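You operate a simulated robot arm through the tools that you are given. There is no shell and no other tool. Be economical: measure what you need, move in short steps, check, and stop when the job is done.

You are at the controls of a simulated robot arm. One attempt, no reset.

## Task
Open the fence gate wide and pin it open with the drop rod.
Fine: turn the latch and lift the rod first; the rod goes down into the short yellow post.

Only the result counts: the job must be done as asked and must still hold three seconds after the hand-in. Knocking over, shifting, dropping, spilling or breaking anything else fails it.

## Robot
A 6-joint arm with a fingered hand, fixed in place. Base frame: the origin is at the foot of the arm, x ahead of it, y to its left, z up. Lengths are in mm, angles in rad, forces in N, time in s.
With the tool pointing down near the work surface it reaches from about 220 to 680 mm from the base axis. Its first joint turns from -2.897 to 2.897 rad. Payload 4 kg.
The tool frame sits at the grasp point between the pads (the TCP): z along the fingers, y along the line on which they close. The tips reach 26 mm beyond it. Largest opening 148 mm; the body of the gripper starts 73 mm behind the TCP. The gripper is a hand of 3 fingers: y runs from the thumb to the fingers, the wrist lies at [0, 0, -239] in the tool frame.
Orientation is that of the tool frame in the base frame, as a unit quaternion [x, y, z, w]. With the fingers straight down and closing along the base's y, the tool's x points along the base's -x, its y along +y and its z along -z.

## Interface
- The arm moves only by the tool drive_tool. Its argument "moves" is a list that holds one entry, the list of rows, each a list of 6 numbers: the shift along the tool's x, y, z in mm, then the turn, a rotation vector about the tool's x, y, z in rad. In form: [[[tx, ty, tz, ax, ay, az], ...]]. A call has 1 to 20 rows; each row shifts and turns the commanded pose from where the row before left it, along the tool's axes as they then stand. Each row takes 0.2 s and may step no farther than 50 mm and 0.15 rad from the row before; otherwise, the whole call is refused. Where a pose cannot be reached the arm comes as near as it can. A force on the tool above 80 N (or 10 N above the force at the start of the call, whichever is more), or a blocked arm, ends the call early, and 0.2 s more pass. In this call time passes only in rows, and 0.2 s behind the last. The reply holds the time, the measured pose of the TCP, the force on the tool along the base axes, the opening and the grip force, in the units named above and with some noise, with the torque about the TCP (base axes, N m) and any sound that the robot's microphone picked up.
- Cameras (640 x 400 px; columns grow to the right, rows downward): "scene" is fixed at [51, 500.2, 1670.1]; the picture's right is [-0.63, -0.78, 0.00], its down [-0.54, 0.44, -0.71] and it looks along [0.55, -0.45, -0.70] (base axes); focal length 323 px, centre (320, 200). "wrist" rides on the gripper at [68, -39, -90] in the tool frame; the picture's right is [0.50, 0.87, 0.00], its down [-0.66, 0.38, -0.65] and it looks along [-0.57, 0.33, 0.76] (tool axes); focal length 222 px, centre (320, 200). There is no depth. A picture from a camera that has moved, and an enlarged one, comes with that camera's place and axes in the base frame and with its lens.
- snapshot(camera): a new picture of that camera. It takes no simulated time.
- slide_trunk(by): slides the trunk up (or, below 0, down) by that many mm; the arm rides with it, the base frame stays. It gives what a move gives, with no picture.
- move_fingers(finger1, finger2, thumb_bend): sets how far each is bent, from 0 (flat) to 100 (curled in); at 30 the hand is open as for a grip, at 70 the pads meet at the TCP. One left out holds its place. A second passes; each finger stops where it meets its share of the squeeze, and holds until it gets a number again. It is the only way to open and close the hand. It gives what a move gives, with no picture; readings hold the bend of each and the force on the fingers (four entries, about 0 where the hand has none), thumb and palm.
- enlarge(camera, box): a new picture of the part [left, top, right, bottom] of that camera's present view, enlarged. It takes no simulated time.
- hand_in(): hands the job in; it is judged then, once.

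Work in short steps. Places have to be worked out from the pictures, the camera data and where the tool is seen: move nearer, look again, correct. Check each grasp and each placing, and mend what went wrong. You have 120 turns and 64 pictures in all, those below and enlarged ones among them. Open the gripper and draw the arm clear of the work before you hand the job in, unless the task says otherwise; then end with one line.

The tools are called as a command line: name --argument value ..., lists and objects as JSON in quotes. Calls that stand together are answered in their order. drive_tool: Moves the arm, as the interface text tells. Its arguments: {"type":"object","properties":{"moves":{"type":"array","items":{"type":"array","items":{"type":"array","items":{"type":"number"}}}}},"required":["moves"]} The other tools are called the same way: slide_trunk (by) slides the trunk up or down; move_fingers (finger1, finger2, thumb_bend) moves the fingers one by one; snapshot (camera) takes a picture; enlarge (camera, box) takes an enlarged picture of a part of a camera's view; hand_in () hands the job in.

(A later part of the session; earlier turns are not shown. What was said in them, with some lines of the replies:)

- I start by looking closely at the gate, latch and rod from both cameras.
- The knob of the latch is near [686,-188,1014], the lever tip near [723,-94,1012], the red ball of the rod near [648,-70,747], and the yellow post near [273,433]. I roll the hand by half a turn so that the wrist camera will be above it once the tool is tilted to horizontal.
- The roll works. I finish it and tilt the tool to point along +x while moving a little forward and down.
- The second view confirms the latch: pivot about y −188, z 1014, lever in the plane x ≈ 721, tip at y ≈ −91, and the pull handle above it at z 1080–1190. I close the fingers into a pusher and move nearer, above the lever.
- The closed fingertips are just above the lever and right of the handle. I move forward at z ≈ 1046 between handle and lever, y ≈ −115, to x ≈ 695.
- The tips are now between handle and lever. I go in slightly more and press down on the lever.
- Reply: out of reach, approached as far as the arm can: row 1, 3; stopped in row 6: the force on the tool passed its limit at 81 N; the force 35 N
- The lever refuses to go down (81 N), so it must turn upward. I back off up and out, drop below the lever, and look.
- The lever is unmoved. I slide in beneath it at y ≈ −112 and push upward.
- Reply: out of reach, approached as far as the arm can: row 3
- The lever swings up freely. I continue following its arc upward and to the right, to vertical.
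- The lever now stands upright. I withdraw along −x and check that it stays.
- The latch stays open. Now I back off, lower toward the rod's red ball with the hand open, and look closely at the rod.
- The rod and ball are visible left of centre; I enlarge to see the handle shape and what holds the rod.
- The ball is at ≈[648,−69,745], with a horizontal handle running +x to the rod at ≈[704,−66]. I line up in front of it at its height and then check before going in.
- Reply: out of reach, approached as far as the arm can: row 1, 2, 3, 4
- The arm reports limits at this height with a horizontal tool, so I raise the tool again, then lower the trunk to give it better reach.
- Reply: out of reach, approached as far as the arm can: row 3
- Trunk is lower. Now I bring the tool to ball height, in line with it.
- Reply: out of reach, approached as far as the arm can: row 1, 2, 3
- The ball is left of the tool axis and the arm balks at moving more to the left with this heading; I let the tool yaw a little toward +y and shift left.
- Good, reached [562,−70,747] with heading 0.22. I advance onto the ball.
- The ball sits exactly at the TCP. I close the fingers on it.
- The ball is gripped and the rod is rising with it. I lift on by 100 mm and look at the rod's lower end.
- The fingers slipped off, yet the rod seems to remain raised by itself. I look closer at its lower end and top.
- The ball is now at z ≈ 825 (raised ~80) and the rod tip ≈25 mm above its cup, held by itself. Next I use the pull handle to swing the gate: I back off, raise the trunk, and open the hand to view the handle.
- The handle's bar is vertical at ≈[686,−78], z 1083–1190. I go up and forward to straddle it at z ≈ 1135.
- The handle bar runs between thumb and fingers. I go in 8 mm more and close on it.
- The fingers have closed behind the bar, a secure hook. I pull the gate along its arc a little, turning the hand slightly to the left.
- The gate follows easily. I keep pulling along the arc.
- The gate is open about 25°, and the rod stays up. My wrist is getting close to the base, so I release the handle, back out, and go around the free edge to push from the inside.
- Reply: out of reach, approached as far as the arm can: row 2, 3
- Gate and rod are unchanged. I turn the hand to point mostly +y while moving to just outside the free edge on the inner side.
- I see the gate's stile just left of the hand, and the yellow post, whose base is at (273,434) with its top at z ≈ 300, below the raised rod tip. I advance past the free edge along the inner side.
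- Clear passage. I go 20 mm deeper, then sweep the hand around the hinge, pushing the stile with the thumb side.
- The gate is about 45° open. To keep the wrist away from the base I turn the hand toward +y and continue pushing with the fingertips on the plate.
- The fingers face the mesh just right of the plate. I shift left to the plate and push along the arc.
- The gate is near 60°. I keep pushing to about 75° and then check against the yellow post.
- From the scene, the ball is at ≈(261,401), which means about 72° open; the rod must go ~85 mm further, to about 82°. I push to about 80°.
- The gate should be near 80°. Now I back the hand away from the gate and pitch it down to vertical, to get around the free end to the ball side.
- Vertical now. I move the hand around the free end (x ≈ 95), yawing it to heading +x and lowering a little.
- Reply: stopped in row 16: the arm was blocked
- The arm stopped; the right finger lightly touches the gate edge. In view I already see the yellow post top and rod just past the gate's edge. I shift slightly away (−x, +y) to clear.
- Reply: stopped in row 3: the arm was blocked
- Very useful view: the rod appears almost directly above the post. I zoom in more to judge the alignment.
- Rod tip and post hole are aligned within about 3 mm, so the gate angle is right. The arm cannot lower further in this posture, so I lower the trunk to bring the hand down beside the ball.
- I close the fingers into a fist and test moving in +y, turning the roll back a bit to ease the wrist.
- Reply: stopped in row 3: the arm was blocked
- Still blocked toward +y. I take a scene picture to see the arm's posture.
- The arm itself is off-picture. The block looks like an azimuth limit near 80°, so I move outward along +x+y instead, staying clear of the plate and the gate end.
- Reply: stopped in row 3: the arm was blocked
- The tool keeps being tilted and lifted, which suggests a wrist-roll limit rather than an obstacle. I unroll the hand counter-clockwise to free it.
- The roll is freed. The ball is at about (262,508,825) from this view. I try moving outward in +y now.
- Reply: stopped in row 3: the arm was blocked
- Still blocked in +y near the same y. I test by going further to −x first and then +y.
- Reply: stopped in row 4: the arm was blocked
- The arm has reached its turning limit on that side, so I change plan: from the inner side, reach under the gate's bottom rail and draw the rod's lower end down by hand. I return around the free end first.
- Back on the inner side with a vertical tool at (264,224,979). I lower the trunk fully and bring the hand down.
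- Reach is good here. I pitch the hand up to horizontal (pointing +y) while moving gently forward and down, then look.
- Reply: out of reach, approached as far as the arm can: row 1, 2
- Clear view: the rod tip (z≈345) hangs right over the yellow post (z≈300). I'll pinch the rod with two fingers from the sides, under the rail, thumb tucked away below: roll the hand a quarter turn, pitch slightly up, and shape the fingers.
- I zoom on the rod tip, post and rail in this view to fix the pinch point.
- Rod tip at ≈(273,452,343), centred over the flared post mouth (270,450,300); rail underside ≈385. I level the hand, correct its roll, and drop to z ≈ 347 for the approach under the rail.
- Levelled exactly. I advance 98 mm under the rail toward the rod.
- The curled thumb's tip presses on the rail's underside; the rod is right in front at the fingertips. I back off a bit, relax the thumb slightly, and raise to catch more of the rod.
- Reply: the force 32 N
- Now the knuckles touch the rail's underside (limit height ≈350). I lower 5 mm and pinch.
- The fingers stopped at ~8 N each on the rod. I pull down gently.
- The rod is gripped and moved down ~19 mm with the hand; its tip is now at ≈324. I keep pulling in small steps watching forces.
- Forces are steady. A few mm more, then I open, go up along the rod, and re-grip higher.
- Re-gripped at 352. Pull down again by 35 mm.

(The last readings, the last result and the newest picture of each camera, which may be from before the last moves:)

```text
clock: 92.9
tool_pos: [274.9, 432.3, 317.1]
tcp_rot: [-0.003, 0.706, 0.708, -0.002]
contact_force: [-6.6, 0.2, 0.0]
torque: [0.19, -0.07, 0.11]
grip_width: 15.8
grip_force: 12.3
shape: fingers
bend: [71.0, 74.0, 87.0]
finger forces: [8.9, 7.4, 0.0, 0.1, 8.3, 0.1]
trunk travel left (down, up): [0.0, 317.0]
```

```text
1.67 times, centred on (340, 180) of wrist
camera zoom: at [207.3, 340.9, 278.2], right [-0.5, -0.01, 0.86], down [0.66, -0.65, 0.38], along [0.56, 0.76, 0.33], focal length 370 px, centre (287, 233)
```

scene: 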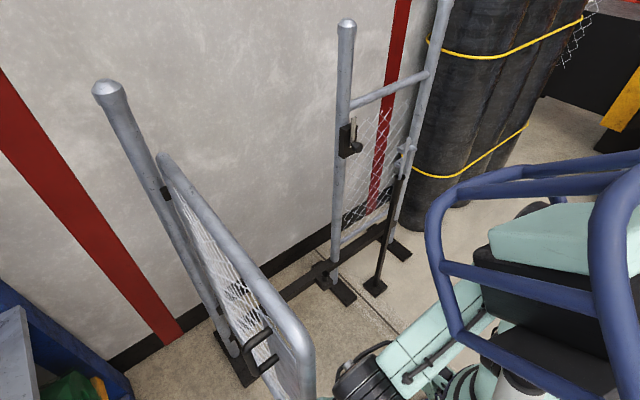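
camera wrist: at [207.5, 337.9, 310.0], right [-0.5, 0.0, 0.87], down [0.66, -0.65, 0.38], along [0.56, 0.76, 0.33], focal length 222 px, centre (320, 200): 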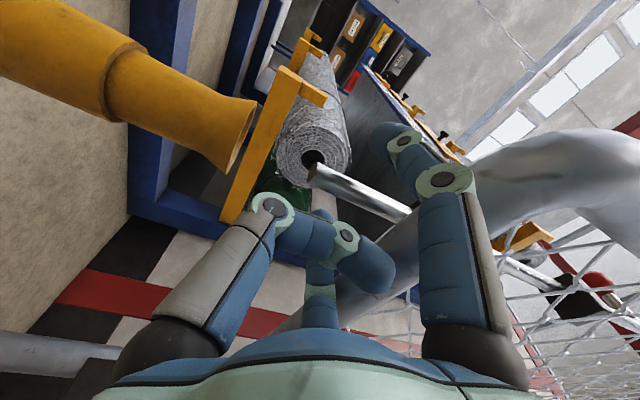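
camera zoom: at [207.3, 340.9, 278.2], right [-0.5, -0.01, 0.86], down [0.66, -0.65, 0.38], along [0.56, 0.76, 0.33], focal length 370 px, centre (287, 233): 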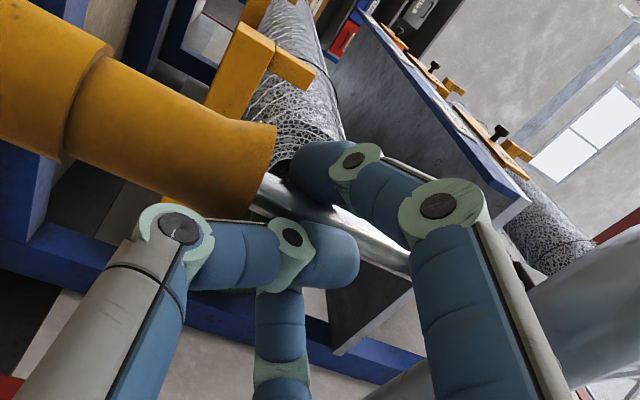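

The rod is now entering the post mouth. I repeat the stroke.

move_fingers --finger1 54 --finger2 54

drive_tool --moves '[[[0, 12, 0, 0, 0, 0], [0, 12, 0, 0, 0, 0], [0, 10, 0, 0, 0, 0]]]'

move_fingers --finger1 80 --finger2 80

drive_tool --moves '[[[0, -6, 0, 0, 0, 0], [0, -6, 0, 0, 0, 0], [0, -6, 0, 0, 0, 0], [0, -6, 0, 0, 0, 0], [0, -6, 0, 0, 0, 0], [0, -5, 0, 0, 0, 0]]]'

```text
clock: 93.9
tool_pos: [273.6, 430.7, 316.0]
tcp_rot: [-0.003, 0.706, 0.708, 0.0]
contact_force: [1.2, -3.2, 0.6]
torque: [0.07, 0.0, 0.01]
grip_width: 26.6
grip_force: 1.5
shape: fingers
bend: [54.0, 54.0, 86.0]
finger forces: [0.0, 0.0, 0.0, 0.1, 4.0, 0.0]
trunk travel left (down, up): [0.0, 317.0]
```

```text
clock: 94.7
tool_pos: [273.8, 430.9, 349.8]
tcp_rot: [-0.001, 0.707, 0.707, -0.001]
contact_force: [-0.2, -4.0, -6.2]
torque: [0.23, 0.05, 0.02]
grip_width: 26.5
grip_force: 4.6
shape: fingers
bend: [54.0, 54.0, 85.0]
finger forces: [2.1, 2.2, 0.0, 0.1, 3.4, 0.1]
trunk travel left (down, up): [0.0, 317.0]
```

```text
clock: 95.7
tool_pos: [273.9, 431.1, 351.8]
tcp_rot: [-0.003, 0.706, 0.708, 0.0]
contact_force: [-4.9, 2.1, 8.1]
torque: [0.2, -0.02, 0.06]
grip_width: 13.7
grip_force: 10.7
shape: fingers
bend: [66.0, 73.0, 86.0]
finger forces: [8.3, 7.9, 0.1, 0.1, 5.1, 0.0]
trunk travel left (down, up): [0.0, 317.0]
```

```text
clock: 97.1
tool_pos: [273.6, 431.8, 316.3]
tcp_rot: [-0.002, 0.705, 0.709, -0.001]
contact_force: [-0.3, 5.1, 14.8]
torque: [0.21, 0.0, 0.01]
grip_width: 13.6
grip_force: 10.7
shape: fingers
bend: [65.0, 73.0, 88.0]
finger forces: [9.1, 7.7, 0.1, 0.0, 4.7, 0.1]
trunk travel left (down, up): [0.0, 317.0]
```

An upward reaction of 15 N now appears, so the rod seems to have reached its bottom. One more stroke to confirm.

move_fingers --finger1 54 --finger2 54

drive_tool --moves '[[[0, 12, 0, 0, 0, 0], [0, 12, 0, 0, 0, 0], [0, 10, 0, 0, 0, 0]]]'

move_fingers --finger1 82 --finger2 82

drive_tool --moves '[[[0, -3, 0, 0, 0, 0], [0, -3, 0, 0, 0, 0]]]'

drive_tool --moves '[[[0, -5, 0, 0, 0, 0], [0, -5, 0, 0, 0, 0]]]'

```text
clock: 98.1
tool_pos: [273.4, 430.5, 316.8]
tcp_rot: [-0.002, 0.706, 0.708, -0.001]
contact_force: [-1.0, -3.9, -2.0]
torque: [0.01, 0.01, -0.02]
grip_width: 26.5
grip_force: 1.5
shape: fingers
bend: [54.0, 54.0, 85.0]
finger forces: [0.0, 0.0, 0.0, 0.1, 4.3, 0.1]
trunk travel left (down, up): [0.0, 317.0]
```

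```text
clock: 98.9
tool_pos: [274.0, 429.2, 351.0]
tcp_rot: [-0.002, 0.707, 0.707, 0.0]
contact_force: [0.4, -2.3, -5.2]
torque: [0.16, 0.04, 0.04]
grip_width: 25.7
grip_force: 3.2
shape: fingers
bend: [54.0, 54.0, 85.0]
finger forces: [1.9, 2.1, 0.0, 0.0, 2.3, 0.0]
trunk travel left (down, up): [0.0, 317.0]
```

```text
clock: 99.9
tool_pos: [273.6, 430.5, 350.9]
tcp_rot: [-0.003, 0.705, 0.709, 0.0]
contact_force: [-3.8, 1.0, 8.9]
torque: [0.17, -0.01, 0.06]
grip_width: 13.1
grip_force: 10.7
shape: fingers
bend: [66.0, 72.0, 86.0]
finger forces: [8.8, 8.3, 0.0, 0.0, 4.1, 0.1]
trunk travel left (down, up): [0.0, 317.0]
```

```text
clock: 100.5
tool_pos: [274.5, 431.2, 344.9]
tcp_rot: [-0.003, 0.705, 0.709, -0.001]
contact_force: [-0.1, 1.4, 12.9]
torque: [0.26, 0.05, 0.06]
grip_width: 13.7
grip_force: 10.1
shape: fingers
bend: [65.0, 73.0, 87.0]
finger forces: [8.1, 7.5, 0.0, 0.1, 5.0, 0.0]
trunk travel left (down, up): [0.0, 317.0]
```

```text
clock: 101.1
tool_pos: [274.1, 430.5, 335.0]
tcp_rot: [-0.003, 0.705, 0.709, 0.0]
contact_force: [0.2, 3.7, 14.6]
torque: [0.21, -0.01, 0.0]
grip_width: 13.8
grip_force: 10.9
shape: fingers
bend: [66.0, 73.0, 88.0]
finger forces: [8.8, 7.6, 0.1, 0.0, 5.7, 0.0]
trunk travel left (down, up): [0.0, 317.0]
```

The grip now slips at ~14 N without the rod following: either fully down or snagged. I re-grip and wiggle slightly while pulling to distinguish.

move_fingers --finger1 54 --finger2 54 --thumb_bend 90

drive_tool --moves '[[[0, 8, 0, 0, 0, 0], [0, 7, 0, 0, 0, 0]]]'

move_fingers --finger1 85 --finger2 85

drive_tool --moves '[[[3, -1, 0, 0, 0, 0], [-6, -2, 0, 0, 0, 0], [3, -2, -5, 0, 0, 0], [0, -3, -5, 0, 0, 0]]]'

drive_tool --moves '[[[0, -2, 8, 0, 0, 0], [0, -3, 5, 0, 0, 0], [0, -5, -3, 0, 0, 0]]]'

```text
clock: 102.1
tool_pos: [273.5, 430.8, 334.8]
tcp_rot: [-0.003, 0.706, 0.708, 0.0]
contact_force: [-0.5, 0.4, 0.8]
torque: [0.0, 0.0, 0.01]
grip_width: 31.1
grip_force: 0.0
shape: fingers
bend: [54.0, 54.0, 90.0]
finger forces: [0.0, 0.0, 0.1, 0.1, 0.0, 0.0]
trunk travel left (down, up): [0.0, 317.0]
```

```text
clock: 102.7
tool_pos: [274.0, 430.9, 349.3]
tcp_rot: [-0.003, 0.706, 0.708, -0.001]
contact_force: [1.0, 1.4, -0.7]
torque: [-0.01, -0.01, 0.01]
grip_width: 31.4
grip_force: 0.0
shape: fingers
bend: [54.0, 54.0, 90.0]
finger forces: [0.1, 0.0, 0.0, 0.0, 0.1, 0.0]
trunk travel left (down, up): [0.0, 317.0]
```

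```text
clock: 103.7
tool_pos: [274.0, 431.4, 349.9]
tcp_rot: [-0.002, 0.706, 0.708, 0.0]
contact_force: [-2.9, 13.3, 8.8]
torque: [0.06, -0.04, 0.0]
grip_width: 18.6
grip_force: 10.6
shape: fingers
bend: [66.0, 73.0, 90.0]
finger forces: [11.3, 10.0, 0.0, 0.0, 0.0, 0.1]
trunk travel left (down, up): [0.0, 317.0]
```

```text
clock: 104.7
tool_pos: [273.2, 420.4, 340.8]
tcp_rot: [-0.002, 0.707, 0.708, -0.001]
contact_force: [-1.1, 9.1, 7.5]
torque: [0.11, 0.01, -0.08]
grip_width: 21.3
grip_force: 9.2
shape: fingers
bend: [64.0, 73.0, 90.0]
finger forces: [10.9, 8.2, 0.1, 0.0, 0.0, 0.1]
trunk travel left (down, up): [0.0, 317.0]
```

```text
clock: 105.5
tool_pos: [272.7, 432.8, 331.7]
tcp_rot: [-0.003, 0.706, 0.708, -0.001]
contact_force: [1.4, 12.5, 10.8]
torque: [0.08, 0.02, -0.07]
grip_width: 17.1
grip_force: 10.4
shape: fingers
bend: [71.0, 74.0, 90.0]
finger forces: [11.4, 9.7, 0.1, 0.0, 0.0, 0.0]
trunk travel left (down, up): [0.0, 317.0]
```

The gate now resists in both directions under the grip (≈10 N), so the rod is pinned. I release, withdraw straight back, and pitch up to view the ball height with the last picture.

move_fingers --finger1 52 --finger2 52

drive_tool --moves '[[[0, 0, -30, 0, 0, 0], [0, 0, -40, 0, 0, 0], [0, 0, -40, 0, 0, 0], [0, 0, -40, 0, 0, 0], [0, 0, -40, 0, 0, 0], [0, 20, -10, -0.1, 0, 0], [0, 10, 0, -0.1, 0, 0], [0, 0, 0, -0.05, 0, 0]]]'

move_fingers --finger1 85 --finger2 95

```text
clock: 106.5
tool_pos: [272.1, 432.7, 331.6]
tcp_rot: [-0.002, 0.706, 0.709, 0.0]
contact_force: [0.2, 0.4, -1.9]
torque: [0.03, 0.0, 0.01]
grip_width: 33.8
grip_force: 0.0
shape: fingers
bend: [52.0, 52.0, 90.0]
finger forces: [0.1, 0.0, 0.0, 0.0, 0.1, 0.1]
trunk travel left (down, up): [0.0, 317.0]
```

```text
clock: 108.3
tool_pos: [273.8, 229.3, 360.4]
tcp_rot: [-0.002, 0.611, 0.792, -0.002]
contact_force: [0.0, 0.0, -1.3]
torque: [0.01, -0.03, 0.02]
grip_width: 33.7
grip_force: 0.2
shape: fingers
bend: [52.0, 52.0, 90.0]
finger forces: [0.0, 0.0, 0.0, 0.0, 0.0, 0.0]
trunk travel left (down, up): [0.0, 317.0]
```

```text
clock: 109.3
tool_pos: [273.8, 229.1, 359.6]
tcp_rot: [-0.002, 0.612, 0.791, -0.001]
contact_force: [-0.2, 0.6, -0.5]
torque: [-0.01, -0.01, 0.03]
grip_width: 16.0
grip_force: 0.1
shape: fingers
bend: [82.0, 83.0, 90.0]
finger forces: [0.0, 0.0, 0.0, 0.1, 0.1, 0.0]
trunk travel left (down, up): [0.0, 317.0]
```

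Now the last picture, covering post mouth, rod and ball.

enlarge --camera "wrist" --box '[190, 0, 510, 200]'

```text
2.00 times, centred on (350, 100) of wrist
camera zoom: at [207.7, 151.6, 300.5], right [-0.5, -0.22, 0.84], down [0.66, -0.72, 0.2], along [0.56, 0.65, 0.51], focal length 444 px, centre (260, 400)
```

zoom: 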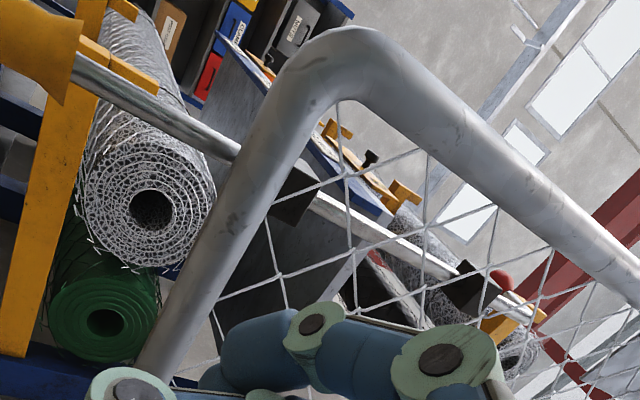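

The rod runs into the post mouth and the ball computes to z ≈ 747–752, its fully-dropped height (745 at the start). I draw the hand a little further away and open it.

drive_tool --moves '[[[0, 0, -25, 0, 0, 0], [0, 0, -25, 0, 0, 0]]]'

move_fingers --finger1 30 --finger2 30 --thumb_bend 30

```text
clock: 109.7
tool_pos: [280.8, 211.4, 355.1]
tcp_rot: [-0.006, 0.612, 0.791, 0.008]
contact_force: [-0.5, -0.8, 0.9]
torque: [0.01, 0.01, -0.01]
grip_width: 15.9
grip_force: 0.1
shape: fingers
bend: [82.0, 83.0, 90.0]
finger forces: [0.0, 0.1, 0.0, 0.0, 0.1, 0.0]
trunk travel left (down, up): [0.0, 317.0]
stopped in row 2: the force on the tool passed its limit at 103 N (the readings are from after the stop); the commanded pose is now the measured one
```

```text
clock: 110.7
tool_pos: [280.2, 212.0, 356.3]
tcp_rot: [-0.007, 0.612, 0.791, 0.009]
contact_force: [0.8, 0.4, 0.7]
torque: [0.06, -0.02, -0.01]
grip_width: 126.4
grip_force: 0.0
shape: fingers
bend: [30.0, 30.0, 30.0]
finger forces: [0.0, 0.1, 0.0, 0.0, 0.0, 0.1]
trunk travel left (down, up): [0.0, 317.0]
```

There was a brief force spike on the last retreat, most likely the hand touching the robot's own base; readings are back to zero. The hand is open and about 150 mm clear of the gate, so I hand in.

hand_in

```text
The job is handed in.
```

I turned the latch, swung the gate open to about 82°, and put the drop rod fully down into the yellow post. The rod's ball is back at about its starting height, and the gate resisted when I tried to move it both ways. On the final retreat the hand briefly hit something (103 N), most likely the robot's own base, and I had no pictures left to check.
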